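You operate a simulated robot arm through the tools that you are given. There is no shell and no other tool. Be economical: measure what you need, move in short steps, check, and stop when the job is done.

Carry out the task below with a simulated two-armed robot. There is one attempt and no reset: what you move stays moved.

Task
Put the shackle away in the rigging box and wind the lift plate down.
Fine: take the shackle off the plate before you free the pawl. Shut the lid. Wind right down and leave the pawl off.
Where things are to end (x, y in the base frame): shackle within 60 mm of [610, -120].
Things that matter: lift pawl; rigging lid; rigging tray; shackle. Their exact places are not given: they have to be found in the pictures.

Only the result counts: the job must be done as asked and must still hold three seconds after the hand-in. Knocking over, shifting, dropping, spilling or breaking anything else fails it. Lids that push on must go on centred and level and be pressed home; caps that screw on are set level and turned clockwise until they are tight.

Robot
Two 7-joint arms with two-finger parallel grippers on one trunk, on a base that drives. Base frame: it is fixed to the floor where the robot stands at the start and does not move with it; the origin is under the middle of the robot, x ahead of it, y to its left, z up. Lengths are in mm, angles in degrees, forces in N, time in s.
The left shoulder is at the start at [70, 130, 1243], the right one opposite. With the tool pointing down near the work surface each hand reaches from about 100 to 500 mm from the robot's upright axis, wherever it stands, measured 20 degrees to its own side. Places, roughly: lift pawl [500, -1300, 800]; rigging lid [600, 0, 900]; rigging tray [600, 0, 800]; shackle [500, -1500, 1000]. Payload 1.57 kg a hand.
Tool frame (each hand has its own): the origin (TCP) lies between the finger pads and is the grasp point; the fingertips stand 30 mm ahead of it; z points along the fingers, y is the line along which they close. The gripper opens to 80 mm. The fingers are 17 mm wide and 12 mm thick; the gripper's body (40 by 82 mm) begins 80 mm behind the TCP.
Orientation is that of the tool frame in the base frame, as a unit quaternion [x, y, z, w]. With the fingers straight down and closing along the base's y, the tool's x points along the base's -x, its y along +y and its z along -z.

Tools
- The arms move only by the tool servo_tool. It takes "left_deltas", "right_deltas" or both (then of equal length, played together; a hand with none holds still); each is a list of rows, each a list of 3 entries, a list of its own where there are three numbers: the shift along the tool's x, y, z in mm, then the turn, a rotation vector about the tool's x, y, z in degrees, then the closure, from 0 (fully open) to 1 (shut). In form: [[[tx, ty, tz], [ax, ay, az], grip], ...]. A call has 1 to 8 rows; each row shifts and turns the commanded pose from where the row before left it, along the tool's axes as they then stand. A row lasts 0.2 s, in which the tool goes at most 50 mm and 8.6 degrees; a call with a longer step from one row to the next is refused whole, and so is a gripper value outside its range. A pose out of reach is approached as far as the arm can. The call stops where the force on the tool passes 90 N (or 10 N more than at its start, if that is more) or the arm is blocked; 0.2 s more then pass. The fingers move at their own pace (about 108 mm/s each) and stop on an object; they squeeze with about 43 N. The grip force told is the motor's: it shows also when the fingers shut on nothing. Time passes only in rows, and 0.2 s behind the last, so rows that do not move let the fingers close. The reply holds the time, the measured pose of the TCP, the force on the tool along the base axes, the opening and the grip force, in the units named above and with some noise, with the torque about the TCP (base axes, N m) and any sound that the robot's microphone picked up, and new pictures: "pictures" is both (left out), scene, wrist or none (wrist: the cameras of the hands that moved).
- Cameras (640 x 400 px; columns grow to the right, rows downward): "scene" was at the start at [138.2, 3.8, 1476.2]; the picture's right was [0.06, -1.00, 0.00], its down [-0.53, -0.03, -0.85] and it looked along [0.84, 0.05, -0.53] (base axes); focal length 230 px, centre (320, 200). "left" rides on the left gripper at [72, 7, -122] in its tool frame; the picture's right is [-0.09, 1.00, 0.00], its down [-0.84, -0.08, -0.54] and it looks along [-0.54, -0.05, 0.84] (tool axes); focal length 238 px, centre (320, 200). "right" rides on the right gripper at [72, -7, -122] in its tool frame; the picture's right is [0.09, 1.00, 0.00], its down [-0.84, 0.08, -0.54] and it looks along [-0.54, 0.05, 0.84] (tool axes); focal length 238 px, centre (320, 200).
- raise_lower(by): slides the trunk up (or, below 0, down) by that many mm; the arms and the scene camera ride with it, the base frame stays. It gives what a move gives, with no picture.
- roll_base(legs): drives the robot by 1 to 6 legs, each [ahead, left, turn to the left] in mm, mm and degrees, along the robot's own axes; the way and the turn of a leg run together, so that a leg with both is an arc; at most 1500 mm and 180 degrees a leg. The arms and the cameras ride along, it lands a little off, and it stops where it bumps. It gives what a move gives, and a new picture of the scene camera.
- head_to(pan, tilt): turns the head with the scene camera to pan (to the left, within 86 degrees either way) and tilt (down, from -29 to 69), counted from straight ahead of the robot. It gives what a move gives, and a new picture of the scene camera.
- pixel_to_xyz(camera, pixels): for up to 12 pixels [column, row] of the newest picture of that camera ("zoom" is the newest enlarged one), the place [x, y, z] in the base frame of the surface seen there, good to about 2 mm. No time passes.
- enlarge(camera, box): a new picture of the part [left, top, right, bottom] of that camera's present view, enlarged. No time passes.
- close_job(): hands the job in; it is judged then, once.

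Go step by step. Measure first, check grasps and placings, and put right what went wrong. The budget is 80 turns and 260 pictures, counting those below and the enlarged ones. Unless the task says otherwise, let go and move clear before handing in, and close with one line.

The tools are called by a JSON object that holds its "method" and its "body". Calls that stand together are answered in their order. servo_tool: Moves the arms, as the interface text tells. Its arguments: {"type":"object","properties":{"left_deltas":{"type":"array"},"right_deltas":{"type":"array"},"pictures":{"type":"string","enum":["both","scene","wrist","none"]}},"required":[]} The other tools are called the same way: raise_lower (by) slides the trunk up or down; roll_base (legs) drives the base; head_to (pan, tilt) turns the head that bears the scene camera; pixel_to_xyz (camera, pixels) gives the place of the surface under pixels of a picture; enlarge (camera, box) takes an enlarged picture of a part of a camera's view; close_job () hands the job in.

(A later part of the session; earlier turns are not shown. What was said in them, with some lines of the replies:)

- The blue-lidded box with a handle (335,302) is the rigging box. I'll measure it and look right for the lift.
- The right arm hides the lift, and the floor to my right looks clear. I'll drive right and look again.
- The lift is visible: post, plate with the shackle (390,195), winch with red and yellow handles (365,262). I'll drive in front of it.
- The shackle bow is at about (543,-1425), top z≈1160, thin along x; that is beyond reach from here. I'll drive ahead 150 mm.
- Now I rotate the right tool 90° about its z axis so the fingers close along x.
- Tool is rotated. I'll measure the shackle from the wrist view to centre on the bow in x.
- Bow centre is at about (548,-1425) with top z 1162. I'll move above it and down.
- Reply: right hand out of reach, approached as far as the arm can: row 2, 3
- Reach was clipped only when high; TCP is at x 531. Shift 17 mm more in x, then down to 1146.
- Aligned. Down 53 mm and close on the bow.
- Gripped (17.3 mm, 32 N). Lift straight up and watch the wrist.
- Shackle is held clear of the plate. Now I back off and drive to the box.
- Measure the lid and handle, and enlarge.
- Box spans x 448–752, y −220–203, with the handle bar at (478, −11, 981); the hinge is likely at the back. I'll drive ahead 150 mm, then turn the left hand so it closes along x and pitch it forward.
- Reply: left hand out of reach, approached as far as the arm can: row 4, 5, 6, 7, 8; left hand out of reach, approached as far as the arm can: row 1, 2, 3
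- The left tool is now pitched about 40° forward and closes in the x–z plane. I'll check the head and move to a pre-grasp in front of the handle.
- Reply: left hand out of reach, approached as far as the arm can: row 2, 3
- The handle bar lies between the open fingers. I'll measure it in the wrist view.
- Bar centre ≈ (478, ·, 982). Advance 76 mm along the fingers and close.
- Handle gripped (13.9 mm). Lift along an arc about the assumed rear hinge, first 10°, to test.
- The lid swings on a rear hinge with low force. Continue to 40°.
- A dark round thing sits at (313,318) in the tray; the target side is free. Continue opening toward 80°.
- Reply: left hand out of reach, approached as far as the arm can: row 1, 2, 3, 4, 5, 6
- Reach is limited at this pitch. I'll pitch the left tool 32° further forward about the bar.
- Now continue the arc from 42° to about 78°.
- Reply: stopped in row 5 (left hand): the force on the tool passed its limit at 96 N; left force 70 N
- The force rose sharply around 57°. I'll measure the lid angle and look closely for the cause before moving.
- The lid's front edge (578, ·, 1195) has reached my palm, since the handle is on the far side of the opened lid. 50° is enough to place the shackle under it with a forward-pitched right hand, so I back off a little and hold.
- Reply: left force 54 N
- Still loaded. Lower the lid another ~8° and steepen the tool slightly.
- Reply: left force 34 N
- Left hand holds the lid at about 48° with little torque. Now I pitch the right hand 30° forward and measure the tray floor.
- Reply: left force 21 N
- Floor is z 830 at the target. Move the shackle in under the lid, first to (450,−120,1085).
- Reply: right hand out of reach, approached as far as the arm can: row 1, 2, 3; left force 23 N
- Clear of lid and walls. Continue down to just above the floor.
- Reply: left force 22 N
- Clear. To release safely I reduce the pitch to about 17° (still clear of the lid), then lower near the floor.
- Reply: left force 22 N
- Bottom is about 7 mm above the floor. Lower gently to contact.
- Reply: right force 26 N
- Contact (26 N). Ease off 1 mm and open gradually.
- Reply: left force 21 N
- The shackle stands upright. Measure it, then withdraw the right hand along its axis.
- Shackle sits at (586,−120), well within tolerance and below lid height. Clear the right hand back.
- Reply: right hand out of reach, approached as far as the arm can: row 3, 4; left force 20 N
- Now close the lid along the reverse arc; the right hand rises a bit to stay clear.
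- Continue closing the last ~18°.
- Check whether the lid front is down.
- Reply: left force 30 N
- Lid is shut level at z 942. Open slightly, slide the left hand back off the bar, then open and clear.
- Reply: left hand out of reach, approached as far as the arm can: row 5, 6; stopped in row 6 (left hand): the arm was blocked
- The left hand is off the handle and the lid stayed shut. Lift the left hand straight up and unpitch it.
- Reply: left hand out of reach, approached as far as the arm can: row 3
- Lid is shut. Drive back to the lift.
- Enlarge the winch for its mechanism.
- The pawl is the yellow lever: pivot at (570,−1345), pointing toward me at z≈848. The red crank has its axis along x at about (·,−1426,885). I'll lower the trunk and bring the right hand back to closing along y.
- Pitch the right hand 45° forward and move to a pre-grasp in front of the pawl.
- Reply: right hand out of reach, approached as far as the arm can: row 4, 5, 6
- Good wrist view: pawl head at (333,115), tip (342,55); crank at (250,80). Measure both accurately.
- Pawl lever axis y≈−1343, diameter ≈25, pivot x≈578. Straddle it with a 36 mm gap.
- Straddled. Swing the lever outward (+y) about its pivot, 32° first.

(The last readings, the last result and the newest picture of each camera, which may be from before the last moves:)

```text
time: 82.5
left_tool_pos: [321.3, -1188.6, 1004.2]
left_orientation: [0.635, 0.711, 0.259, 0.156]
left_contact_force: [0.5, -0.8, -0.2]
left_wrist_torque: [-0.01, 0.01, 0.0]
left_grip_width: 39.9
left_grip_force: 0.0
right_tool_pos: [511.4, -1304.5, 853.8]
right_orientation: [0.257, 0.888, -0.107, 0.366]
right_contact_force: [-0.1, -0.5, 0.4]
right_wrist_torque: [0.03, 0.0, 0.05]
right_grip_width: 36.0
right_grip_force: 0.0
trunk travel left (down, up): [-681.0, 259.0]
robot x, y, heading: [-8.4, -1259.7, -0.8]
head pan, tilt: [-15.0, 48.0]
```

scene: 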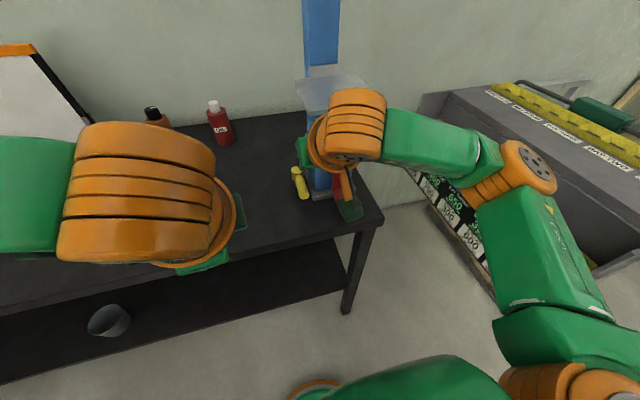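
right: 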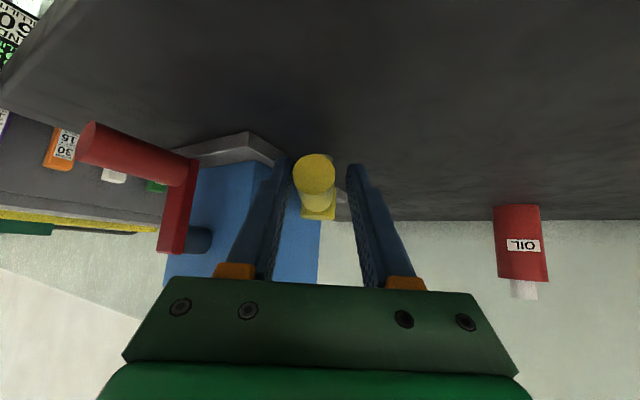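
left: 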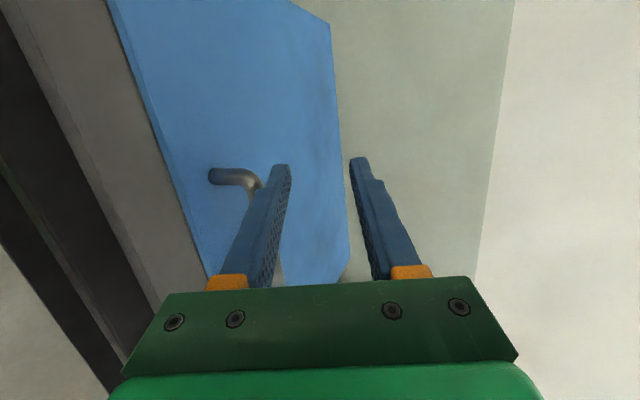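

The lever follows freely. Continue another 32°.

{"method": "servo_tool", "body": {"right_deltas": [[[-0.5, 10.4, 0.5], [5.6, 0, 5.6], 0.55], [[-0.5, 10.4, 0.5], [5.6, 0, 5.6], 0.55], [[-0.5, 10.4, 0.5], [5.6, 0, 5.6], 0.55], [[-0.5, 10.4, 0.5], [5.6, 0, 5.6], 0.55], [[0, 0, 0], [0, 0, 0], 0.55]], "pictures": "both"}}

```text
time: 83.7
left_tool_pos: [322.3, -1178.7, 1002.5]
left_orientation: [0.634, 0.714, 0.254, 0.157]
left_contact_force: [0.3, -0.2, 0.1]
left_wrist_torque: [-0.01, 0.01, 0.04]
left_grip_width: 40.1
left_grip_force: 0.1
right_tool_pos: [505.9, -1320.5, 852.2]
right_orientation: [0.399, 0.834, -0.168, 0.342]
right_contact_force: [-3.2, 29.0, -15.2]
right_wrist_torque: [1.14, 0.41, 2.11]
right_grip_width: 45.2
right_grip_force: 44.7
right hand out of reach, approached as far as the arm can: row 2, 3, 4
trunk travel left (down, up): [-681.0, 259.0]
robot x, y, heading: [-8.5, -1256.5, -0.3]
head pan, tilt: [-15.0, 48.0]
```

scene: 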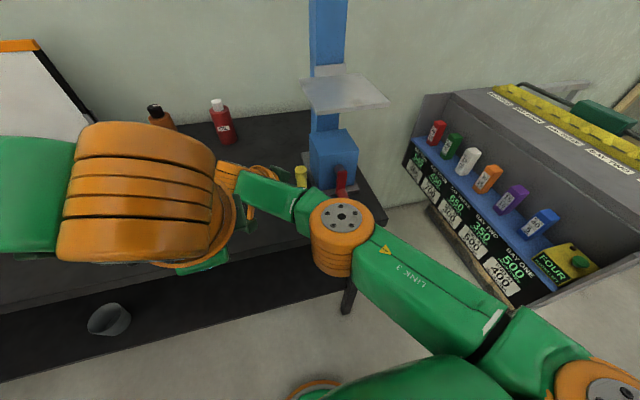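
right: 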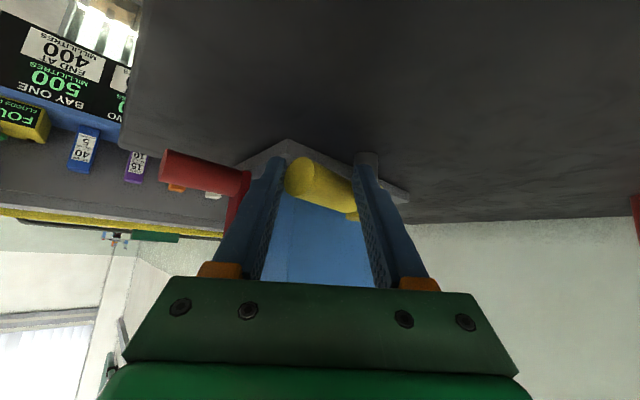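

Right arm hit a reach limit from the yaw. Open a bit and unyaw the hand, then I'll push the lever with one finger instead.

{"method": "servo_tool", "body": {"right_deltas": [[[0, 0, 0], [-5.6, 0, -5.6], 0.4], [[0, 0, 0], [-5.6, 0, -5.6], 0.3], [[0, 0, 0], [-5.6, 0, -5.6], 0.3], [[0, 0, 0], [-5.6, 0, -5.6], 0.3], [[0, 0, 0], [-5.6, 0, -5.6], 0.3], [[0, 0, 0], [-5.6, 0, -5.6], 0.3], [[0, 0, 0], [0, 0, 0], 0.3]], "pictures": "wrist"}}

```text
time: 85.3
left_tool_pos: [320.8, -1186.7, 1003.5]
left_orientation: [0.635, 0.712, 0.257, 0.155]
left_contact_force: [-0.7, -0.2, 0.6]
left_wrist_torque: [0.02, 0.01, -0.02]
left_grip_width: 40.0
left_grip_force: 0.1
right_tool_pos: [503.9, -1329.8, 854.9]
right_orientation: [0.035, 0.924, -0.014, 0.38]
right_contact_force: [0.3, -0.1, -0.6]
right_wrist_torque: [-0.01, 0.02, 0.0]
right_grip_width: 56.1
right_grip_force: 0.1
trunk travel left (down, up): [-681.0, 259.0]
robot x, y, heading: [-10.4, -1257.2, -0.3]
head pan, tilt: [-15.0, 48.0]
```

right: 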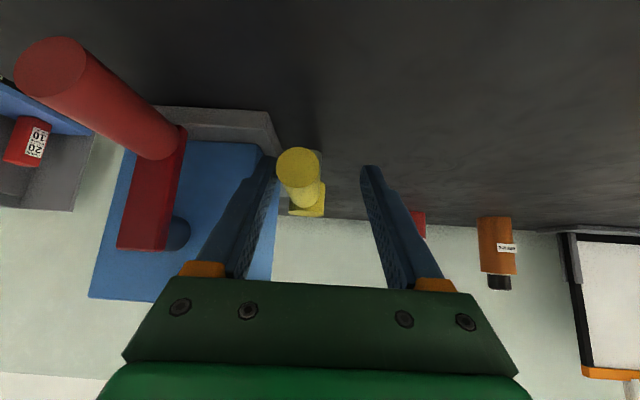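

Lever rests against the right finger. Push +y along an arc with that finger.

{"method": "servo_tool", "body": {"right_deltas": [[[-0.7, 11, 0.7], [0, 0, 0], 0.3], [[-1.4, 11, 1.4], [0, 0, 0], 0.3], [[-2.1, 11, 2.1], [0, 0, 0], 0.3], [[-2.8, 11, 2.8], [0, 0, 0], 0.3], [[-3.5, 11, 3.5], [0, 0, 0], 0.3], [[-4.2, 10, 4.2], [0, 0, 0], 0.3], [[-5, 10, 5], [0, 0, 0], 0.3], [[0, 0, 0], [0, 0, 0], 0.3]], "pictures": "both"}}

```text
time: 87.1
left_tool_pos: [321.1, -1187.9, 1004.4]
left_orientation: [0.635, 0.711, 0.258, 0.155]
left_contact_force: [-0.6, 0.1, 0.3]
left_wrist_torque: [-0.03, 0.03, 0.01]
left_grip_width: 39.9
left_grip_force: 0.1
right_tool_pos: [539.4, -1257.4, 855.3]
right_orientation: [0.035, 0.924, -0.013, 0.381]
right_contact_force: [0.2, -0.8, -1.4]
right_wrist_torque: [0.0, -0.01, -0.01]
right_grip_width: 56.1
right_grip_force: 0.0
trunk travel left (down, up): [-681.0, 259.0]
robot x, y, heading: [-9.8, -1256.4, -0.3]
head pan, tilt: [-15.0, 48.0]
```

scene: 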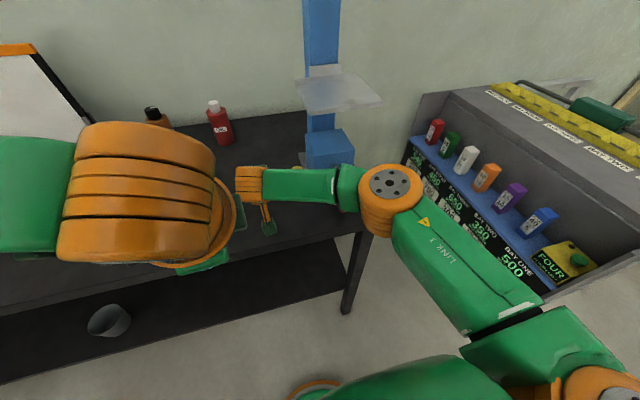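
right: 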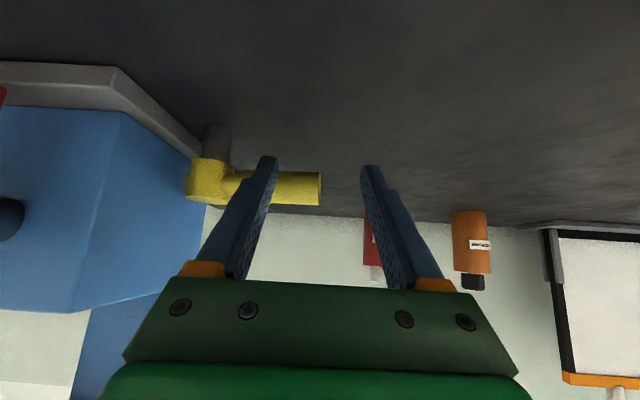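

The lever now points to +y (tip at (320,188)). Measure its angle.

{"method": "pixel_to_xyz", "body": {"camera": "right", "pixels": [[205, 175], [295, 180], [310, 180], [218, 135]]}}

{"method": "pixel_to_xyz", "body": {"camera": "scene", "pixels": [[340, 95], [325, 103], [330, 150]]}}

```text
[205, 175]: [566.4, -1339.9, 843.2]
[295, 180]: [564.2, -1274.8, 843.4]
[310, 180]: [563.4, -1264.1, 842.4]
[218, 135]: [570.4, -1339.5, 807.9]
```

```text
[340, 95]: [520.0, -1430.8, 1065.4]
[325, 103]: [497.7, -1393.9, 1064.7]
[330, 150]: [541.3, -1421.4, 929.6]
```

Lever at ~90°, plate still at 1065. Nudge slightly in +x to see if it is at its stop.

{"method": "servo_tool", "body": {"right_deltas": [[[-5, 0, 5], [0, 0, 0], 0.3], [[-5, 0, 5], [0, 0, 0], 0.3], [[0, 0, 0], [0, 0, 0], 0.3]], "pictures": "wrist"}}

{"method": "pixel_to_xyz", "body": {"camera": "right", "pixels": [[205, 175], [295, 180], [310, 180]]}}

```text
time: 87.9
left_tool_pos: [314.8, -1187.0, 1004.8]
left_orientation: [0.634, 0.712, 0.258, 0.158]
left_contact_force: [0.3, 0.1, 0.4]
left_wrist_torque: [0.03, 0.02, -0.05]
left_grip_width: 39.9
left_grip_force: 0.0
right_tool_pos: [544.3, -1258.1, 856.1]
right_orientation: [0.036, 0.925, -0.012, 0.377]
right_contact_force: [-43.7, 3.3, -31.1]
right_wrist_torque: [0.54, 1.46, -1.84]
right_grip_width: 56.2
right_grip_force: 0.1
trunk travel left (down, up): [-681.0, 259.0]
robot x, y, heading: [-12.7, -1260.3, -0.3]
head pan, tilt: [-15.0, 48.0]
```

right: 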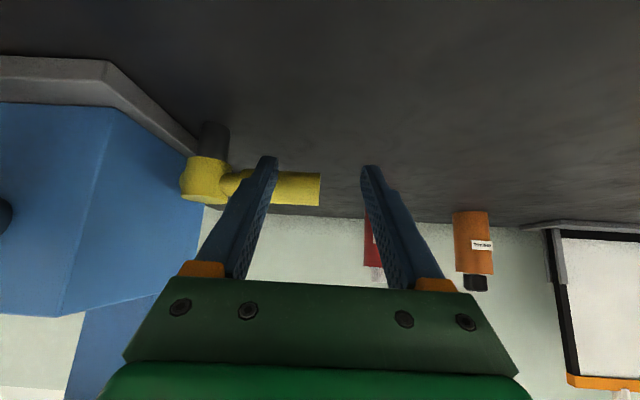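

```text
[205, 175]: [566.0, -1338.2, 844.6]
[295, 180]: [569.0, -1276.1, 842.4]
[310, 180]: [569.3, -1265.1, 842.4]
```

The lever is at its stop: pawl is off. Back away and retreat, then move across toward the crank.

{"method": "servo_tool", "body": {"right_deltas": [[[7, 0, -7], [0, 0, 0], 0.3], [[7, 0, -7], [0, 0, 0], 0.3], [[0, 0, -40], [0, 0, 0], 0.3], [[0, 0, -40], [0, 0, 0], 0.3], [[0, 0, -40], [0, 0, 0], 0.3], [[0, -42, 0], [0, 0, 0], 0.3], [[0, -42, -20], [0, 0, 0], 0.3], [[0, -42, -20], [0, 0, 0], 0.3]], "pictures": "none"}}

{"method": "servo_tool", "body": {"right_deltas": [[[0, -42, 0], [0, 0, 0], 0.3], [[0, 0, 0], [0, -8, 0], 0.3], [[0, 0, 0], [0, -8, 0], 0.3], [[0, 0, 0], [0, -8, 0], 0.3], [[0, 0, 0], [0, -8, 0], 0.3], [[0, 0, 0], [0, -5, 0], 0.3], [[0, 0, 0], [0, 0, 0], 0.3]], "pictures": "both"}}

```text
time: 89.1
left_tool_pos: [316.7, -1191.0, 1007.4]
left_orientation: [0.64, 0.705, 0.257, 0.163]
left_contact_force: [-20.0, 0.7, 4.0]
left_wrist_torque: [-0.23, -1.3, -1.01]
left_grip_width: 40.2
left_grip_force: 0.0
right_tool_pos: [465.4, -1260.4, 925.0]
right_orientation: [0.044, 0.924, -0.022, 0.38]
right_contact_force: [0.7, 0.9, 0.1]
right_wrist_torque: [-0.04, 0.0, -0.01]
right_grip_width: 56.1
right_grip_force: 0.1
trunk travel left (down, up): [-681.0, 259.0]
robot x, y, heading: [-5.9, -1256.8, -0.1]
head pan, tilt: [-15.0, 48.0]
stopped in row 5 (left hand): the force on the tool passed its limit at 168 N (the readings are from after the stop); the commanded pose is now the measured one
```

```text
time: 90.7
left_tool_pos: [318.5, -1190.7, 1008.2]
left_orientation: [0.639, 0.707, 0.256, 0.163]
left_contact_force: [0.2, 0.4, -0.3]
left_wrist_torque: [0.02, 0.0, 0.02]
left_grip_width: 40.2
left_grip_force: 0.1
right_tool_pos: [461.1, -1301.3, 926.2]
right_orientation: [0.034, 0.755, -0.035, 0.654]
right_contact_force: [0.2, 0.4, 0.5]
right_wrist_torque: [0.02, -0.02, -0.03]
right_grip_width: 55.9
right_grip_force: 0.1
trunk travel left (down, up): [-681.0, 259.0]
robot x, y, heading: [-10.4, -1257.5, -0.3]
head pan, tilt: [-15.0, 48.0]
```

scene: 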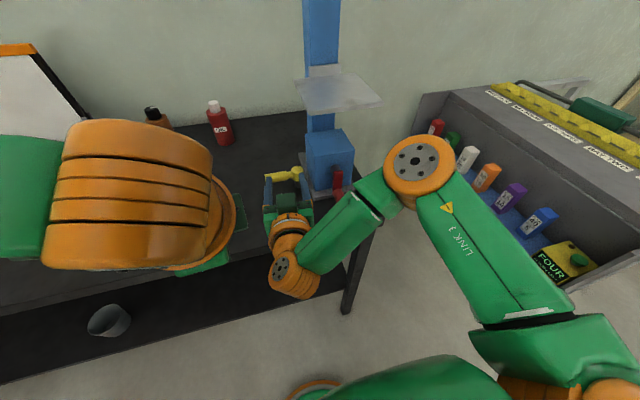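
right: 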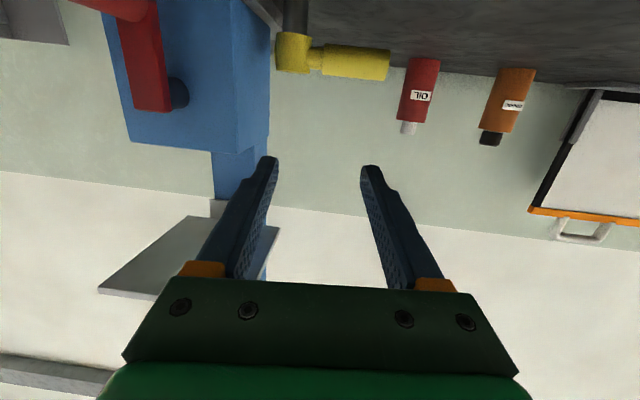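

The hands had brushed; now clear. Straighten the yaw, back off in x, move right and lower to the crank handle's height.

{"method": "servo_tool", "body": {"right_deltas": [[[0, 0, -25], [-5.6, 0, 0], 0.3], [[0, -42, -25], [0, 0, 0], 0.3], [[0, -42, -25], [0, 0, 0], 0.3], [[0, -42, 0], [0, 0, 0], 0.3], [[45, 0, 6], [0, 0, 0], 0.3], [[45, 0, 6], [0, 0, 0], 0.3], [[0, 0, 0], [0, 0, 0], 0.3]], "pictures": "both"}}

```text
time: 92.3
left_tool_pos: [319.0, -1189.9, 1006.8]
left_orientation: [0.639, 0.707, 0.256, 0.163]
left_contact_force: [0.7, 0.4, -0.5]
left_wrist_torque: [-0.03, 0.0, -0.04]
left_grip_width: 40.1
left_grip_force: 0.1
right_tool_pos: [395.3, -1326.0, 873.3]
right_orientation: [0.003, 0.757, 0.001, 0.653]
right_contact_force: [0.1, -0.2, 0.9]
right_wrist_torque: [-0.02, 0.03, -0.01]
right_grip_width: 56.2
right_grip_force: 0.0
right hand out of reach, approached as far as the arm can: row 3, 4, 5, 6
trunk travel left (down, up): [-681.0, 259.0]
robot x, y, heading: [-11.8, -1256.9, -0.2]
head pan, tilt: [-15.0, 48.0]
```

scene: 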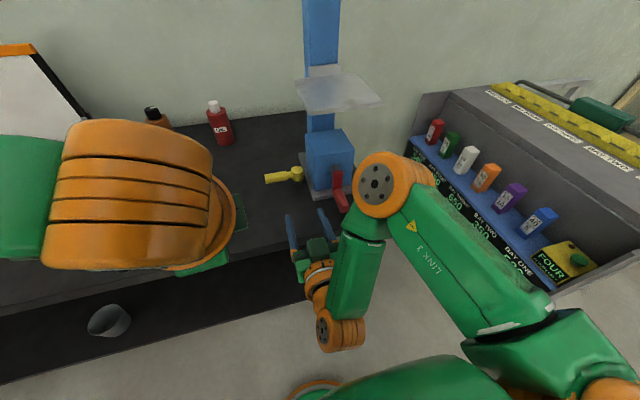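
right: 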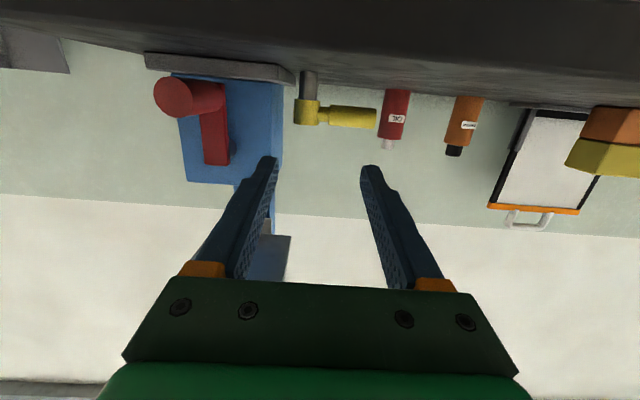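

The arm is too folded here. I'll back the robot off 120 mm and 40 mm to the right to give the arm room.

{"method": "roll_base", "body": {"legs": [[-120, -40, 0]]}}

{"method": "servo_tool", "body": {"right_deltas": [[[0, -15, 30], [0, 0, 0], 0.3], [[13, -15, 30], [0, 0, 0], 0.3], [[13, -15, 30], [0, 0, 0], 0.3], [[13, -15, 20], [0, 0, 0], 0.3], [[0, 0, 0], [0, 0, 0], 0.3]], "pictures": "both"}}

```text
time: 93.5
left_tool_pos: [198.4, -1230.6, 1006.8]
left_orientation: [0.641, 0.706, 0.255, 0.162]
left_contact_force: [-0.5, 0.4, -0.3]
left_wrist_torque: [0.03, 0.0, 0.0]
left_grip_width: 39.8
left_grip_force: 0.0
right_tool_pos: [274.1, -1365.5, 872.8]
right_orientation: [0.003, 0.758, 0.001, 0.653]
right_contact_force: [0.3, -0.2, 0.0]
right_wrist_torque: [-0.04, -0.02, -0.06]
right_grip_width: 55.8
right_grip_force: 0.1
trunk travel left (down, up): [-681.0, 259.0]
robot x, y, heading: [-129.8, -1300.4, -0.2]
head pan, tilt: [-15.0, 48.0]
```

scene: 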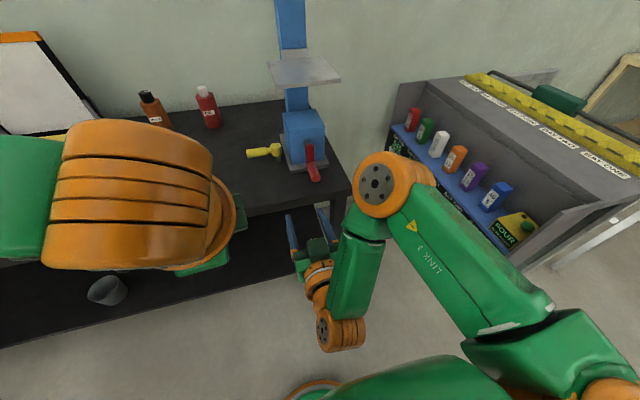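

```text
time: 94.7
left_tool_pos: [196.9, -1230.8, 1007.2]
left_orientation: [0.64, 0.706, 0.257, 0.163]
left_contact_force: [-0.1, 0.0, -0.2]
left_wrist_torque: [0.01, -0.01, 0.0]
left_grip_width: 39.7
left_grip_force: 0.1
right_tool_pos: [354.1, -1345.0, 873.7]
right_orientation: [0.004, 0.758, -0.001, 0.653]
right_contact_force: [-0.1, -0.8, 0.4]
right_wrist_torque: [0.02, 0.01, -0.03]
right_grip_width: 56.0
right_grip_force: 0.1
right hand out of reach, approached as far as the arm can: row 1, 2, 3, 4
trunk travel left (down, up): [-681.0, 259.0]
robot x, y, heading: [-128.4, -1297.3, -0.3]
head pan, tilt: [-15.0, 48.0]
```

scene: 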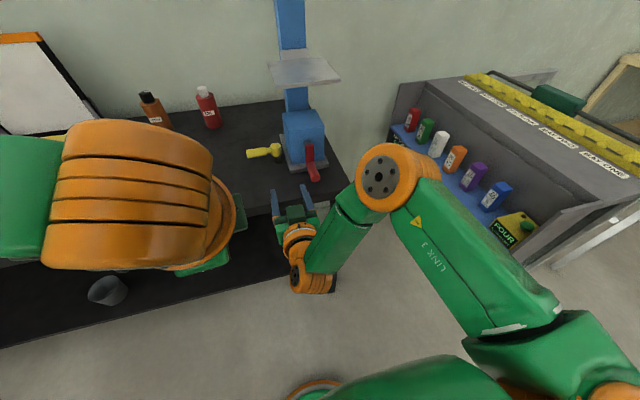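
right: 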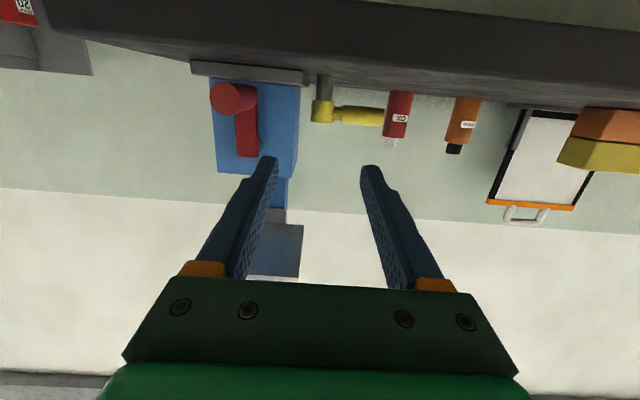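

The arm's posture limits rightward motion. Measure rack clearance before shifting the base to the right.

{"method": "pixel_to_xyz", "body": {"camera": "scene", "pixels": [[380, 185], [430, 240], [395, 130], [390, 165], [540, 270], [600, 215], [505, 240], [470, 160]]}}

```text
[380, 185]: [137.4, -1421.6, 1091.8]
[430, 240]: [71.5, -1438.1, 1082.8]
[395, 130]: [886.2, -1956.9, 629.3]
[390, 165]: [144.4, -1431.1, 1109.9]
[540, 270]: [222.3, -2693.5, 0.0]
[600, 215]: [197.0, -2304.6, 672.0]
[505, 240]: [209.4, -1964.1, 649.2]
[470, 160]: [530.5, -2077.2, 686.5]
```

The rack is far away (y<−1950). Shift the base right 110 mm, lower the trunk 60 mm, and move the left hand out of the way.

{"method": "servo_tool", "body": {"left_deltas": [[[40, 0, 0], [0, 0, 0], 0.5], [[40, 0, 0], [0, 0, 0], 0.5], [[40, 0, 0], [0, 0, 0], 0.5]], "pictures": "none"}}

{"method": "roll_base", "body": {"legs": [[0, -110, 0]]}}

{"method": "raise_lower", "body": {"by": -60}}

{"method": "servo_tool", "body": {"right_deltas": [[[-5, 10, 15], [0, 0, 0], 0.3], [[-5, 15, 10], [0, 0, 0], 0.3], [[0, 0, 0], [0, 0, 0], 0.3]], "pictures": "both"}}

```text
time: 95.5
left_tool_pos: [181.3, -1144.0, 1015.7]
left_orientation: [0.639, 0.706, 0.257, 0.164]
left_contact_force: [1.3, -0.6, 0.9]
left_wrist_torque: [0.01, 0.03, 0.03]
left_grip_width: 39.7
left_grip_force: 0.1
left hand out of reach, approached as far as the arm can: row 3
right_tool_pos: [355.7, -1346.7, 874.6]
right_orientation: [0.005, 0.758, 0.0, 0.653]
right_contact_force: [-0.8, 0.1, -0.2]
right_wrist_torque: [0.04, 0.01, 0.01]
right_grip_width: 56.1
right_grip_force: 0.1
trunk travel left (down, up): [-681.0, 259.0]
robot x, y, heading: [-132.9, -1300.0, -0.5]
head pan, tilt: [-15.0, 48.0]
```

```text
time: 96.7
left_tool_pos: [180.6, -1253.0, 1014.2]
left_orientation: [0.638, 0.708, 0.256, 0.163]
left_contact_force: [-0.3, 0.0, 0.1]
left_wrist_torque: [-0.02, -0.01, 0.03]
left_grip_width: 40.0
left_grip_force: 0.2
right_tool_pos: [352.9, -1453.9, 873.7]
right_orientation: [0.004, 0.758, -0.001, 0.653]
right_contact_force: [-0.3, 0.7, 0.2]
right_wrist_torque: [0.01, 0.0, -0.01]
right_grip_width: 56.1
right_grip_force: 0.0
trunk travel left (down, up): [-681.0, 259.0]
robot x, y, heading: [-129.7, -1408.0, -0.4]
head pan, tilt: [-15.0, 48.0]
```

scene: 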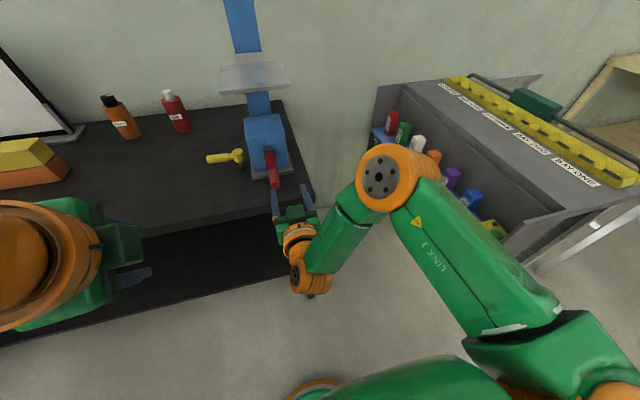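

```text
time: 97.7
left_tool_pos: [179.5, -1253.3, 956.2]
left_orientation: [0.638, 0.707, 0.256, 0.164]
left_contact_force: [0.2, -0.6, -0.8]
left_wrist_torque: [0.0, 0.0, -0.01]
left_grip_width: 40.2
left_grip_force: 0.0
right_tool_pos: [353.1, -1455.8, 814.3]
right_orientation: [0.004, 0.758, -0.001, 0.652]
right_contact_force: [-0.2, -0.2, -1.2]
right_wrist_torque: [0.03, -0.01, 0.02]
right_grip_width: 55.9
right_grip_force: 0.1
trunk travel left (down, up): [-621.0, 319.0]
robot x, y, heading: [-130.0, -1406.5, -0.7]
head pan, tilt: [-15.0, 48.0]
```

```text
time: 98.5
left_tool_pos: [179.8, -1252.6, 956.5]
left_orientation: [0.638, 0.708, 0.256, 0.162]
left_contact_force: [1.3, 0.2, -0.6]
left_wrist_torque: [-0.01, 0.0, -0.01]
left_grip_width: 40.0
left_grip_force: 0.0
right_tool_pos: [381.1, -1430.3, 820.8]
right_orientation: [0.003, 0.758, 0.0, 0.652]
right_contact_force: [-0.7, -0.3, -0.1]
right_wrist_torque: [0.04, 0.01, -0.01]
right_grip_width: 55.9
right_grip_force: 0.1
trunk travel left (down, up): [-621.0, 319.0]
robot x, y, heading: [-126.4, -1406.0, -0.5]
head pan, tilt: [-15.0, 48.0]
```

scene: 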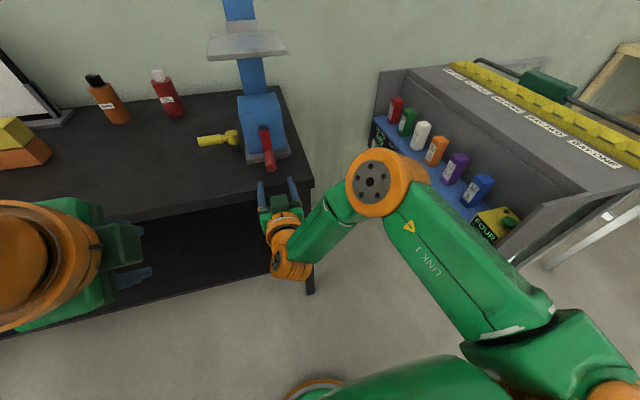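
right: 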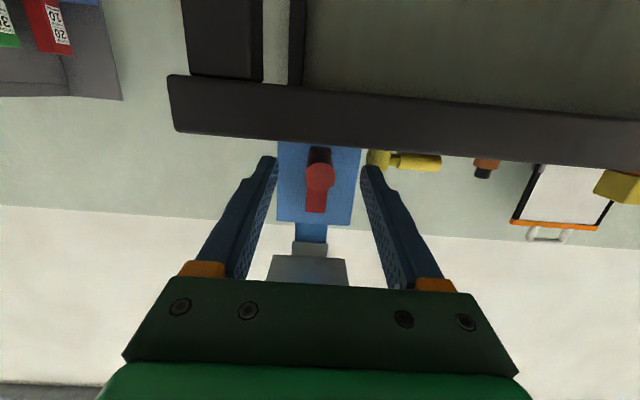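

Aligned with the crank. Measure the handle end.

{"method": "enlarge", "body": {"camera": "right", "box": [260, 130, 380, 230]}}

{"method": "pixel_to_xyz", "body": {"camera": "right", "pixels": [[319, 165], [319, 178], [319, 190], [307, 178], [331, 178], [316, 205], [285, 215], [345, 215]]}}

```text
4.00 times, centred on (320, 180) of right
```

zoom: 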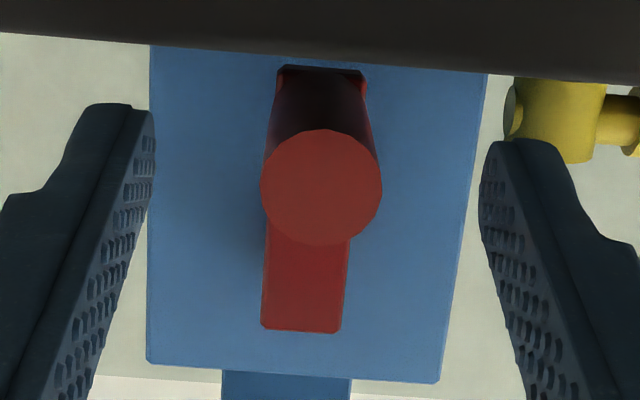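

```text
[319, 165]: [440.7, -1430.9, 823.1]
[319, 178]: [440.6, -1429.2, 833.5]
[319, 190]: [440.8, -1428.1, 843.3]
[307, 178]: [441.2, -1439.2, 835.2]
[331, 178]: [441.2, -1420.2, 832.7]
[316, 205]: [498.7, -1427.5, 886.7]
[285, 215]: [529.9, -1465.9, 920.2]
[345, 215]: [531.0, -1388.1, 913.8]
```

Handle end at (441,−1429,833), radius 11; axis ≈ (·,−1428,885). Advance to x≈452 and grip.

{"method": "servo_tool", "body": {"right_deltas": [[[-12, 1, 22], [0, 0, 0], 0.3], [[-11.5, 0, 24], [0, 0, 0], 0.3], [[0, 0, 22], [0, 0, 0], 0.3], [[0, 0, 0], [0, 0, 0], 0.5], [[0, 0, 0], [0, 0, 0], 1], [[0, 0, 0], [0, 0, 0], 1], [[0, 0, 0], [0, 0, 0], 1]], "pictures": "wrist"}}

```text
time: 100.1
left_tool_pos: [180.3, -1253.0, 956.3]
left_orientation: [0.639, 0.707, 0.256, 0.163]
left_contact_force: [0.2, 0.1, 0.2]
left_wrist_torque: [0.02, -0.02, -0.01]
left_grip_width: 39.8
left_grip_force: 0.0
right_tool_pos: [452.1, -1429.4, 832.5]
right_orientation: [0.003, 0.758, 0.0, 0.652]
right_contact_force: [1.6, -0.8, 0.5]
right_wrist_torque: [0.04, 0.08, 0.7]
right_grip_width: 25.8
right_grip_force: 36.8
trunk travel left (down, up): [-621.0, 319.0]
robot x, y, heading: [-132.6, -1409.6, -0.3]
head pan, tilt: [-15.0, 48.0]
```

right: 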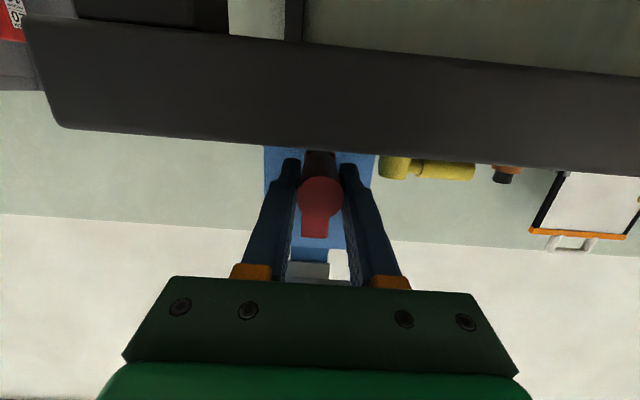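

Gripped. Test-turn 45° (handle to the left) and see which way the plate goes.

{"method": "servo_tool", "body": {"right_deltas": [[[-1, 10.1, -0.2], [0, 0, 0], 1], [[-3, 9.8, -0.4], [0, 0, 0], 1], [[-4.8, 8.8, -0.7], [0, 0, 0], 1], [[-6.4, 8.1, -1], [0, 0, 0], 1], [[0, 0, 0], [0, 0, 0], 1]], "pictures": "both"}}

{"method": "pixel_to_xyz", "body": {"camera": "scene", "pixels": [[235, 42], [250, 45], [262, 40]]}}

```text
time: 101.3
left_tool_pos: [179.8, -1256.0, 955.6]
left_orientation: [0.638, 0.707, 0.257, 0.162]
left_contact_force: [0.4, 0.6, -0.1]
left_wrist_torque: [0.03, -0.02, -0.01]
left_grip_width: 40.2
left_grip_force: 0.0
right_tool_pos: [453.5, -1394.9, 848.2]
right_orientation: [0.005, 0.759, 0.001, 0.652]
right_contact_force: [-2.5, -8.7, -4.0]
right_wrist_torque: [0.37, 0.14, 0.64]
right_grip_width: 25.7
right_grip_force: 36.9
trunk travel left (down, up): [-621.0, 319.0]
robot x, y, heading: [-131.0, -1407.8, -0.3]
head pan, tilt: [-15.0, 48.0]
```

scene: 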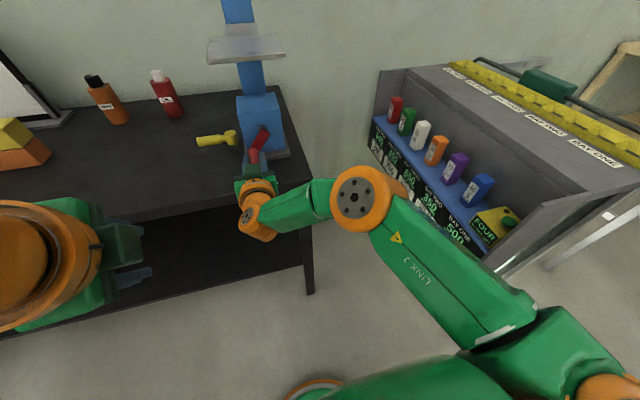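
right: 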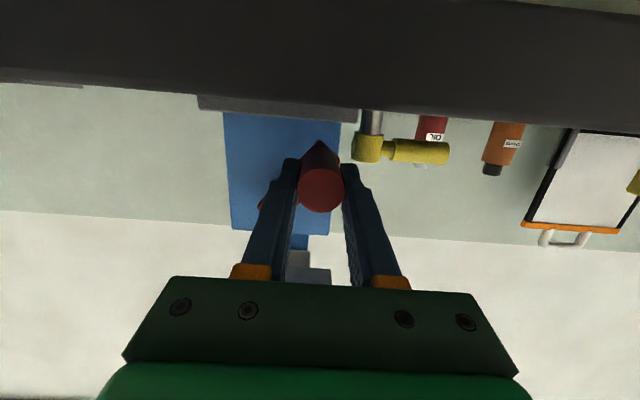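

```text
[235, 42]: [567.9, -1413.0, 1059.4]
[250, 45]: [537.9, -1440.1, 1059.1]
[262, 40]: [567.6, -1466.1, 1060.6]
```

The plate dropped ~6 mm in 45°: this is the down direction (~45 mm/turn). Continue around with 30° rows.

{"method": "servo_tool", "body": {"right_deltas": [[[-23.1, 13.5, -3.5], [0, 0, 0], 1], [[-26.6, 0, -4], [0, 0, 0], 1], [[-23.1, -13.5, -3.5], [0, 0, 0], 1], [[-13.4, -23.3, -2], [0, 0, 0], 1], [[0, -26.9, 0], [0, 0, 0], 1], [[0, 0, 0], [0, 0, 0], 1]], "pictures": "both"}}

```text
time: 102.7
left_tool_pos: [176.8, -1255.8, 957.4]
left_orientation: [0.639, 0.706, 0.257, 0.165]
left_contact_force: [0.6, 0.4, 0.0]
left_wrist_torque: [0.01, 0.0, 0.01]
left_grip_width: 40.1
left_grip_force: 0.1
right_tool_pos: [449.8, -1450.6, 934.9]
right_orientation: [0.007, 0.759, -0.004, 0.651]
right_contact_force: [-7.8, -6.5, -1.3]
right_wrist_torque: [-0.31, 0.65, 0.89]
right_grip_width: 26.3
right_grip_force: 37.4
trunk travel left (down, up): [-621.0, 319.0]
robot x, y, heading: [-130.9, -1408.8, -0.6]
head pan, tilt: [-15.0, 48.0]
```

scene: 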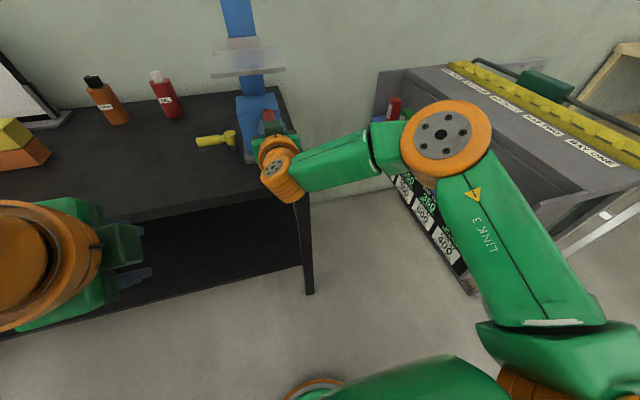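
right: 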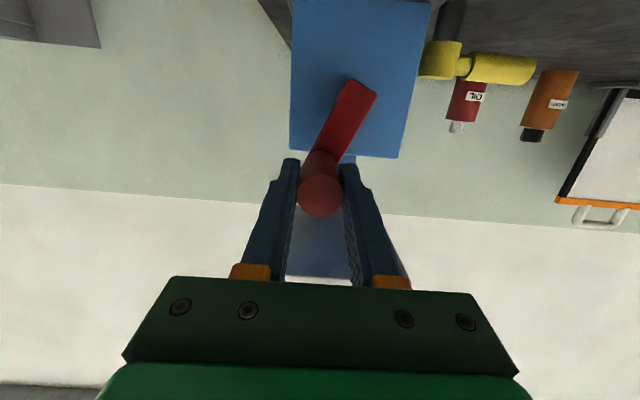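

Works smoothly. Continue the rest of the circle.

{"method": "servo_tool", "body": {"right_deltas": [[[13.4, -23.3, 2], [0, 0, 0], 1], [[23.1, -13.5, 3.5], [0, 0, 0], 1], [[26.6, 0, 4], [0, 0, 0], 1], [[23.1, 13.5, 3.5], [0, 0, 0], 1], [[13.4, 23.3, 2], [0, 0, 0], 1], [[0, 26.9, 0], [0, 0, 0], 1], [[-13.4, 23.3, -2], [0, 0, 0], 1], [[0, 0, 0], [0, 0, 0], 1]], "pictures": "both"}}

```text
time: 104.5
left_tool_pos: [180.0, -1252.3, 956.5]
left_orientation: [0.638, 0.708, 0.256, 0.162]
left_contact_force: [-0.3, -0.6, -0.3]
left_wrist_torque: [-0.02, 0.0, 0.0]
left_grip_width: 40.0
left_grip_force: 0.0
right_tool_pos: [453.6, -1392.2, 852.1]
right_orientation: [0.002, 0.756, 0.0, 0.654]
right_contact_force: [9.3, 1.5, 6.3]
right_wrist_torque: [-0.26, -0.4, 0.55]
right_grip_width: 25.5
right_grip_force: 37.2
trunk travel left (down, up): [-621.0, 319.0]
robot x, y, heading: [-126.9, -1407.4, -0.2]
head pan, tilt: [-15.0, 48.0]
```

scene: 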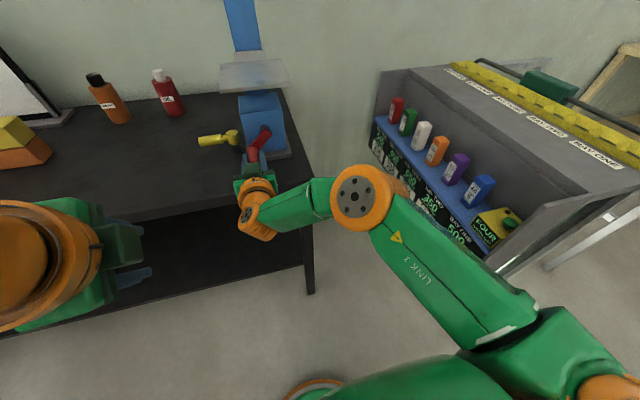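
right: 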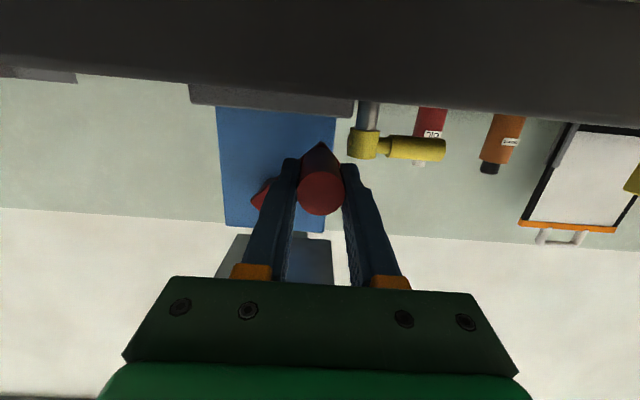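

One full turn done. Do another full turn, then measure.

{"method": "servo_tool", "body": {"right_deltas": [[[-23.1, 13.5, -3.5], [0, 0, 0], 1], [[-26.6, 0, -4], [0, 0, 0], 1], [[-23.1, -13.5, -3.5], [0, 0, 0], 1], [[-13.4, -23.3, -2], [0, 0, 0], 1], [[0, -26.9, 0], [0, 0, 0], 1], [[13.4, -23.3, 2], [0, 0, 0], 1]], "pictures": "scene"}}

{"method": "pixel_to_xyz", "body": {"camera": "scene", "pixels": [[240, 75], [255, 75], [255, 82], [270, 72]]}}

{"method": "servo_tool", "body": {"right_deltas": [[[23.1, -13.5, 3.5], [0, 0, 0], 1], [[26.6, 0, 4], [0, 0, 0], 1], [[23.1, 13.5, 3.5], [0, 0, 0], 1], [[13.4, 23.3, 2], [0, 0, 0], 1], [[0, 26.9, 0], [0, 0, 0], 1], [[-13.4, 23.3, -2], [0, 0, 0], 1], [[0, 0, 0], [0, 0, 0], 1]], "pictures": "both"}}

{"method": "pixel_to_xyz", "body": {"camera": "scene", "pixels": [[240, 75], [250, 80], [255, 88], [270, 82]]}}

```text
time: 105.9
left_tool_pos: [170.3, -1227.7, 956.9]
left_orientation: [0.626, 0.717, 0.256, 0.169]
left_contact_force: [0.1, -0.8, 0.0]
left_wrist_torque: [0.08, 0.04, 0.08]
left_grip_width: 40.0
left_grip_force: 0.1
right_tool_pos: [447.8, -1429.8, 932.2]
right_orientation: [-0.018, 0.752, 0.008, 0.659]
right_contact_force: [-4.6, 56.2, 37.6]
right_wrist_torque: [0.04, -0.01, -0.64]
right_grip_width: 26.7
right_grip_force: 38.4
trunk travel left (down, up): [-621.0, 319.0]
robot x, y, heading: [-122.6, -1401.9, 1.3]
head pan, tilt: [-15.0, 48.0]
```

scene: 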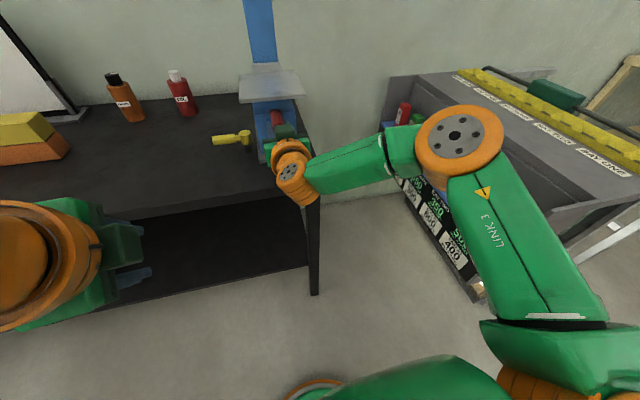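

```text
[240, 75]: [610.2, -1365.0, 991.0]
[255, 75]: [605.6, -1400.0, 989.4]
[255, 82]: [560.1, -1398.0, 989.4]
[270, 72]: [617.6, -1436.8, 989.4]
```

```text
time: 107.5
left_tool_pos: [179.6, -1252.7, 955.9]
left_orientation: [0.638, 0.707, 0.256, 0.162]
left_contact_force: [0.7, 0.8, 0.0]
left_wrist_torque: [-0.01, 0.02, 0.02]
left_grip_width: 40.3
left_grip_force: 0.0
right_tool_pos: [451.0, -1393.6, 849.2]
right_orientation: [0.004, 0.759, 0.0, 0.651]
right_contact_force: [0.0, 0.9, -0.1]
right_wrist_torque: [0.0, 0.03, -0.01]
right_grip_width: 0.0
right_grip_force: 21.3
trunk travel left (down, up): [-621.0, 319.0]
robot x, y, heading: [-129.0, -1409.3, -0.3]
head pan, tilt: [-15.0, 48.0]
```

scene: 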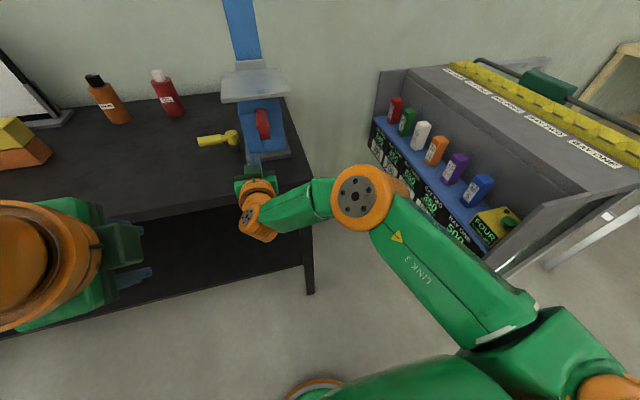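
right: 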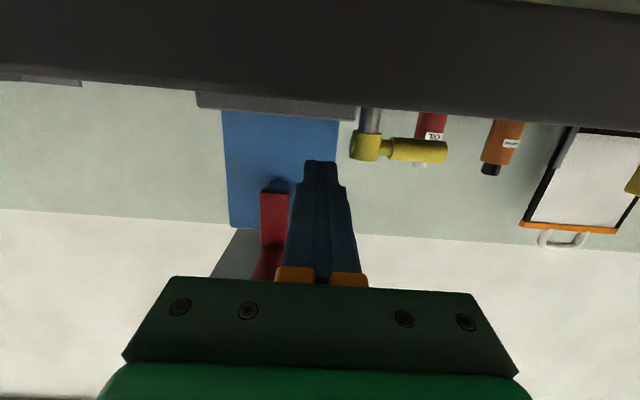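

```text
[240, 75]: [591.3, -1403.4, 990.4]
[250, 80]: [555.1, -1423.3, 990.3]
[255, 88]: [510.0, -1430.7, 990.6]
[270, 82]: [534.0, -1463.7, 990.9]
```

The handle slipped out at the top: it stopped with the plate at z 990 and resistance rose (~68 N), suggesting the bottom stop. I'll regrip the handle to verify that.

{"method": "servo_tool", "body": {"right_deltas": [[[4.5, 0, -30], [0, 0, 0], 1], [[4.5, 0, -30], [0, 0, 0], 0.3], [[-30, -12, -4], [0, 0, 0], 0.3], [[-29, -11, -4], [0, 0, 0], 0.3], [[-29, -11, -4], [0, 0, 0], 0.3], [[0, 0, 0], [0, 0, 0], 0.3]], "pictures": "both"}}

{"method": "pixel_to_xyz", "body": {"camera": "right", "pixels": [[320, 170], [320, 180], [320, 190], [310, 180], [330, 180], [320, 200]]}}

```text
time: 108.9
left_tool_pos: [179.5, -1253.2, 955.9]
left_orientation: [0.639, 0.707, 0.257, 0.163]
left_contact_force: [0.2, -0.1, -0.3]
left_wrist_torque: [0.0, 0.04, 0.02]
left_grip_width: 39.8
left_grip_force: 0.2
right_tool_pos: [391.5, -1427.5, 939.8]
right_orientation: [0.003, 0.758, 0.0, 0.652]
right_contact_force: [-0.1, -0.8, 0.0]
right_wrist_torque: [0.0, 0.01, -0.01]
right_grip_width: 56.0
right_grip_force: 0.1
trunk travel left (down, up): [-621.0, 319.0]
robot x, y, heading: [-131.2, -1410.3, -0.2]
head pan, tilt: [-15.0, 48.0]
```

scene: 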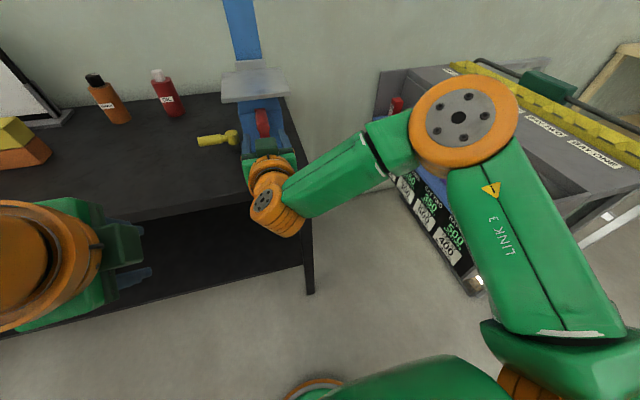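
right: 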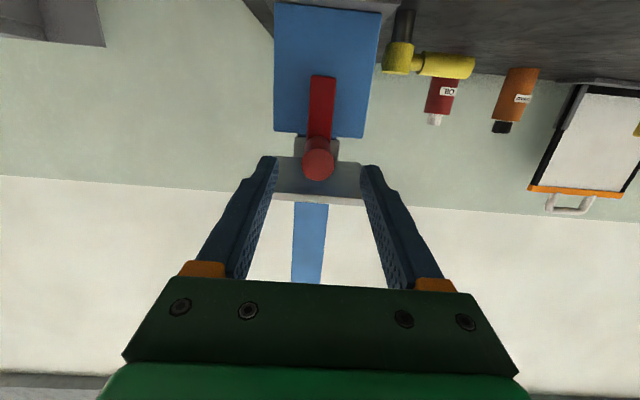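

```text
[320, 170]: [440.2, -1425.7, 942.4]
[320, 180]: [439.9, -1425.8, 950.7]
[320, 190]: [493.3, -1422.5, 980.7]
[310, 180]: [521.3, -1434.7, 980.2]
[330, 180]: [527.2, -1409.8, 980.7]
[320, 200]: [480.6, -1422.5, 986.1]
```

Handle is straight up (exactly 1.5 turns, 75 mm). Regrip and push further to confirm the stop.

{"method": "servo_tool", "body": {"right_deltas": [[[-4.5, 0, 30], [0, 0, 0], 0.3], [[-4.5, 0, 29], [0, 0, 0], 0.3], [[0, 0, 0], [0, 0, 0], 0.7], [[0, 0, 0], [0, 0, 0], 1], [[0, 0, 0], [0, 0, 0], 1], [[0, -8, 0], [0, 0, 0], 1], [[2, -8, 0], [0, 0, 0], 1], [[0, 0, 0], [0, 0, 0], 1]], "pictures": "both"}}

{"method": "pixel_to_xyz", "body": {"camera": "scene", "pixels": [[240, 75], [250, 80], [255, 88], [270, 82]]}}

```text
time: 110.7
left_tool_pos: [180.3, -1240.7, 955.0]
left_orientation: [0.636, 0.709, 0.252, 0.167]
left_contact_force: [-0.5, 0.6, 0.4]
left_wrist_torque: [0.01, 0.02, 0.01]
left_grip_width: 40.4
left_grip_force: 0.0
right_tool_pos: [452.3, -1429.1, 937.4]
right_orientation: [-0.004, 0.756, -0.002, 0.655]
right_contact_force: [17.6, 34.6, 21.9]
right_wrist_torque: [0.34, 0.14, -0.14]
right_grip_width: 25.8
right_grip_force: 36.4
trunk travel left (down, up): [-621.0, 319.0]
robot x, y, heading: [-132.5, -1407.4, -0.1]
head pan, tilt: [-15.0, 48.0]
```

scene: 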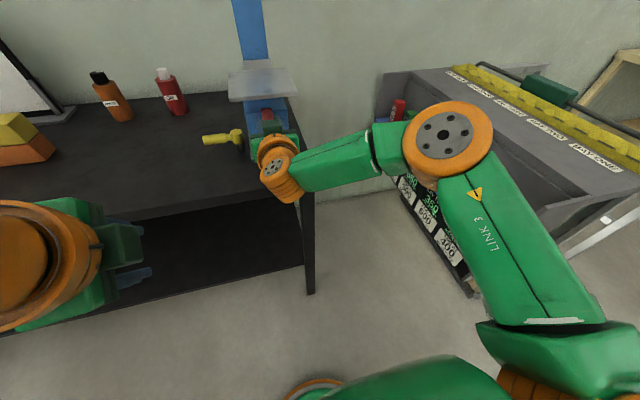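
right: 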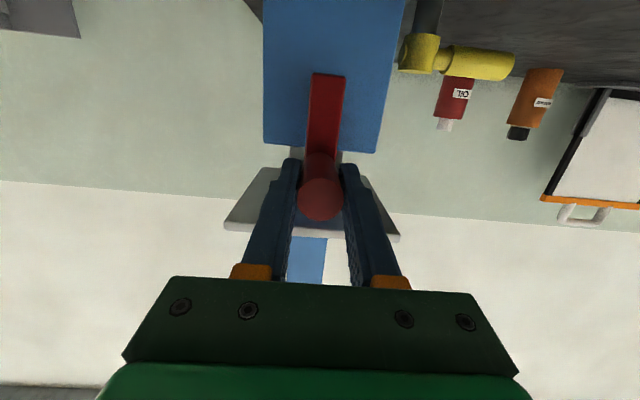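

```text
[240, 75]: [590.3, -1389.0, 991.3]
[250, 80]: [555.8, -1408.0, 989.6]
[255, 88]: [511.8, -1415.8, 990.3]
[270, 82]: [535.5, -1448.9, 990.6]
```

The crank does not move under 40 N and the plate stays at z 990: it's at the bottom stop. Relax, open, and withdraw.

{"method": "servo_tool", "body": {"right_deltas": [[[-1, 8, 0], [0, 0, 0], 1], [[-1, 7, 0], [0, 0, 0], 1], [[0, 0, 0], [0, 0, 0], 0.5], [[0, 0, 0], [0, 0, 0], 0.3], [[4, 0, -30], [0, 0, 0], 0.3], [[4, 0, -30], [0, 0, 0], 0.3], [[4, 0, -30], [0, 0, 0], 0.3], [[0, 0, 0], [0, 0, 0], 0.3]], "pictures": "both"}}

{"method": "enlarge", "body": {"camera": "scene", "box": [180, 40, 320, 180]}}

{"method": "pixel_to_xyz", "body": {"camera": "scene", "pixels": [[240, 75], [250, 80], [200, 142], [230, 135], [263, 118]]}}

```text
time: 112.5
left_tool_pos: [179.6, -1253.1, 955.4]
left_orientation: [0.639, 0.707, 0.256, 0.163]
left_contact_force: [0.7, -0.6, 0.3]
left_wrist_torque: [0.02, -0.01, -0.02]
left_grip_width: 39.9
left_grip_force: 0.1
right_tool_pos: [359.0, -1429.5, 941.6]
right_orientation: [0.004, 0.758, 0.0, 0.652]
right_contact_force: [-0.3, -0.4, 0.8]
right_wrist_torque: [0.03, -0.03, -0.01]
right_grip_width: 56.3
right_grip_force: 0.1
trunk travel left (down, up): [-621.0, 319.0]
robot x, y, heading: [-130.8, -1406.3, -0.0]
head pan, tilt: [-15.0, 48.0]
```

scene: 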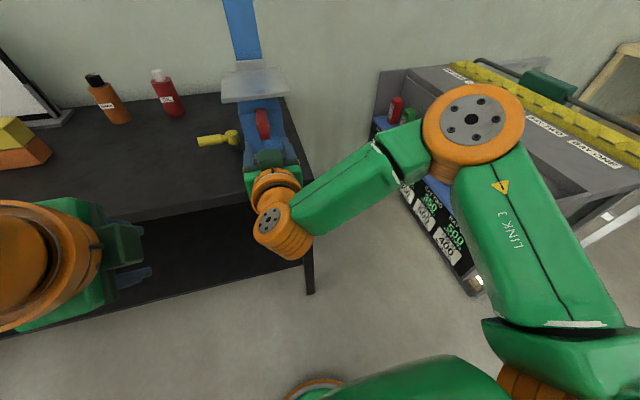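
right: 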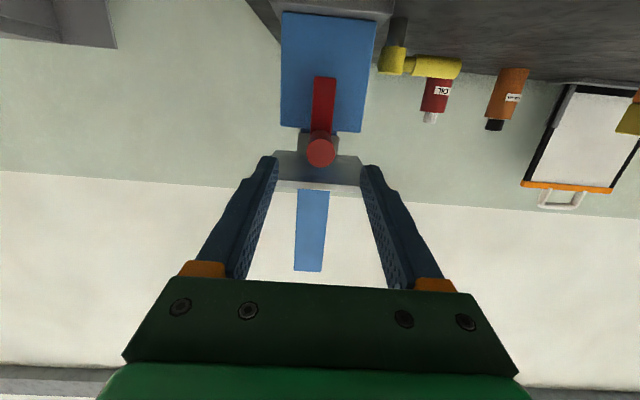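

```text
2.86 times, centred on (250, 110) of scene
```

zoom: 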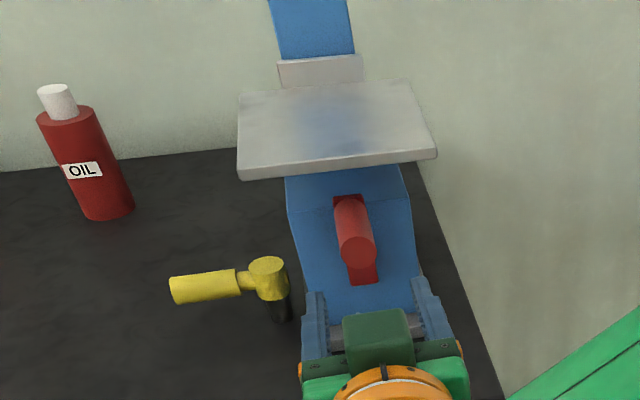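

```text
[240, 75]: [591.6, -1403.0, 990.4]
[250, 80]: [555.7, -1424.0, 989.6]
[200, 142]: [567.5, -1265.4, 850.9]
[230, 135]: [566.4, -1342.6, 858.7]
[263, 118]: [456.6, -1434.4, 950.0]
```

The plate holds at z 990 on its bottom stop, the pawl lever is still swung off, the lid was last seen shut over the shackle, and both hands are clear. Handing in.

{"method": "close_job", "body": {}}

```text
The job is handed in.
```

The shackle is in the rigging box at about [586, -120], roughly 24 mm from the target, and the lid is shut. The lift plate is wound down to its stop, with the pawl left off.
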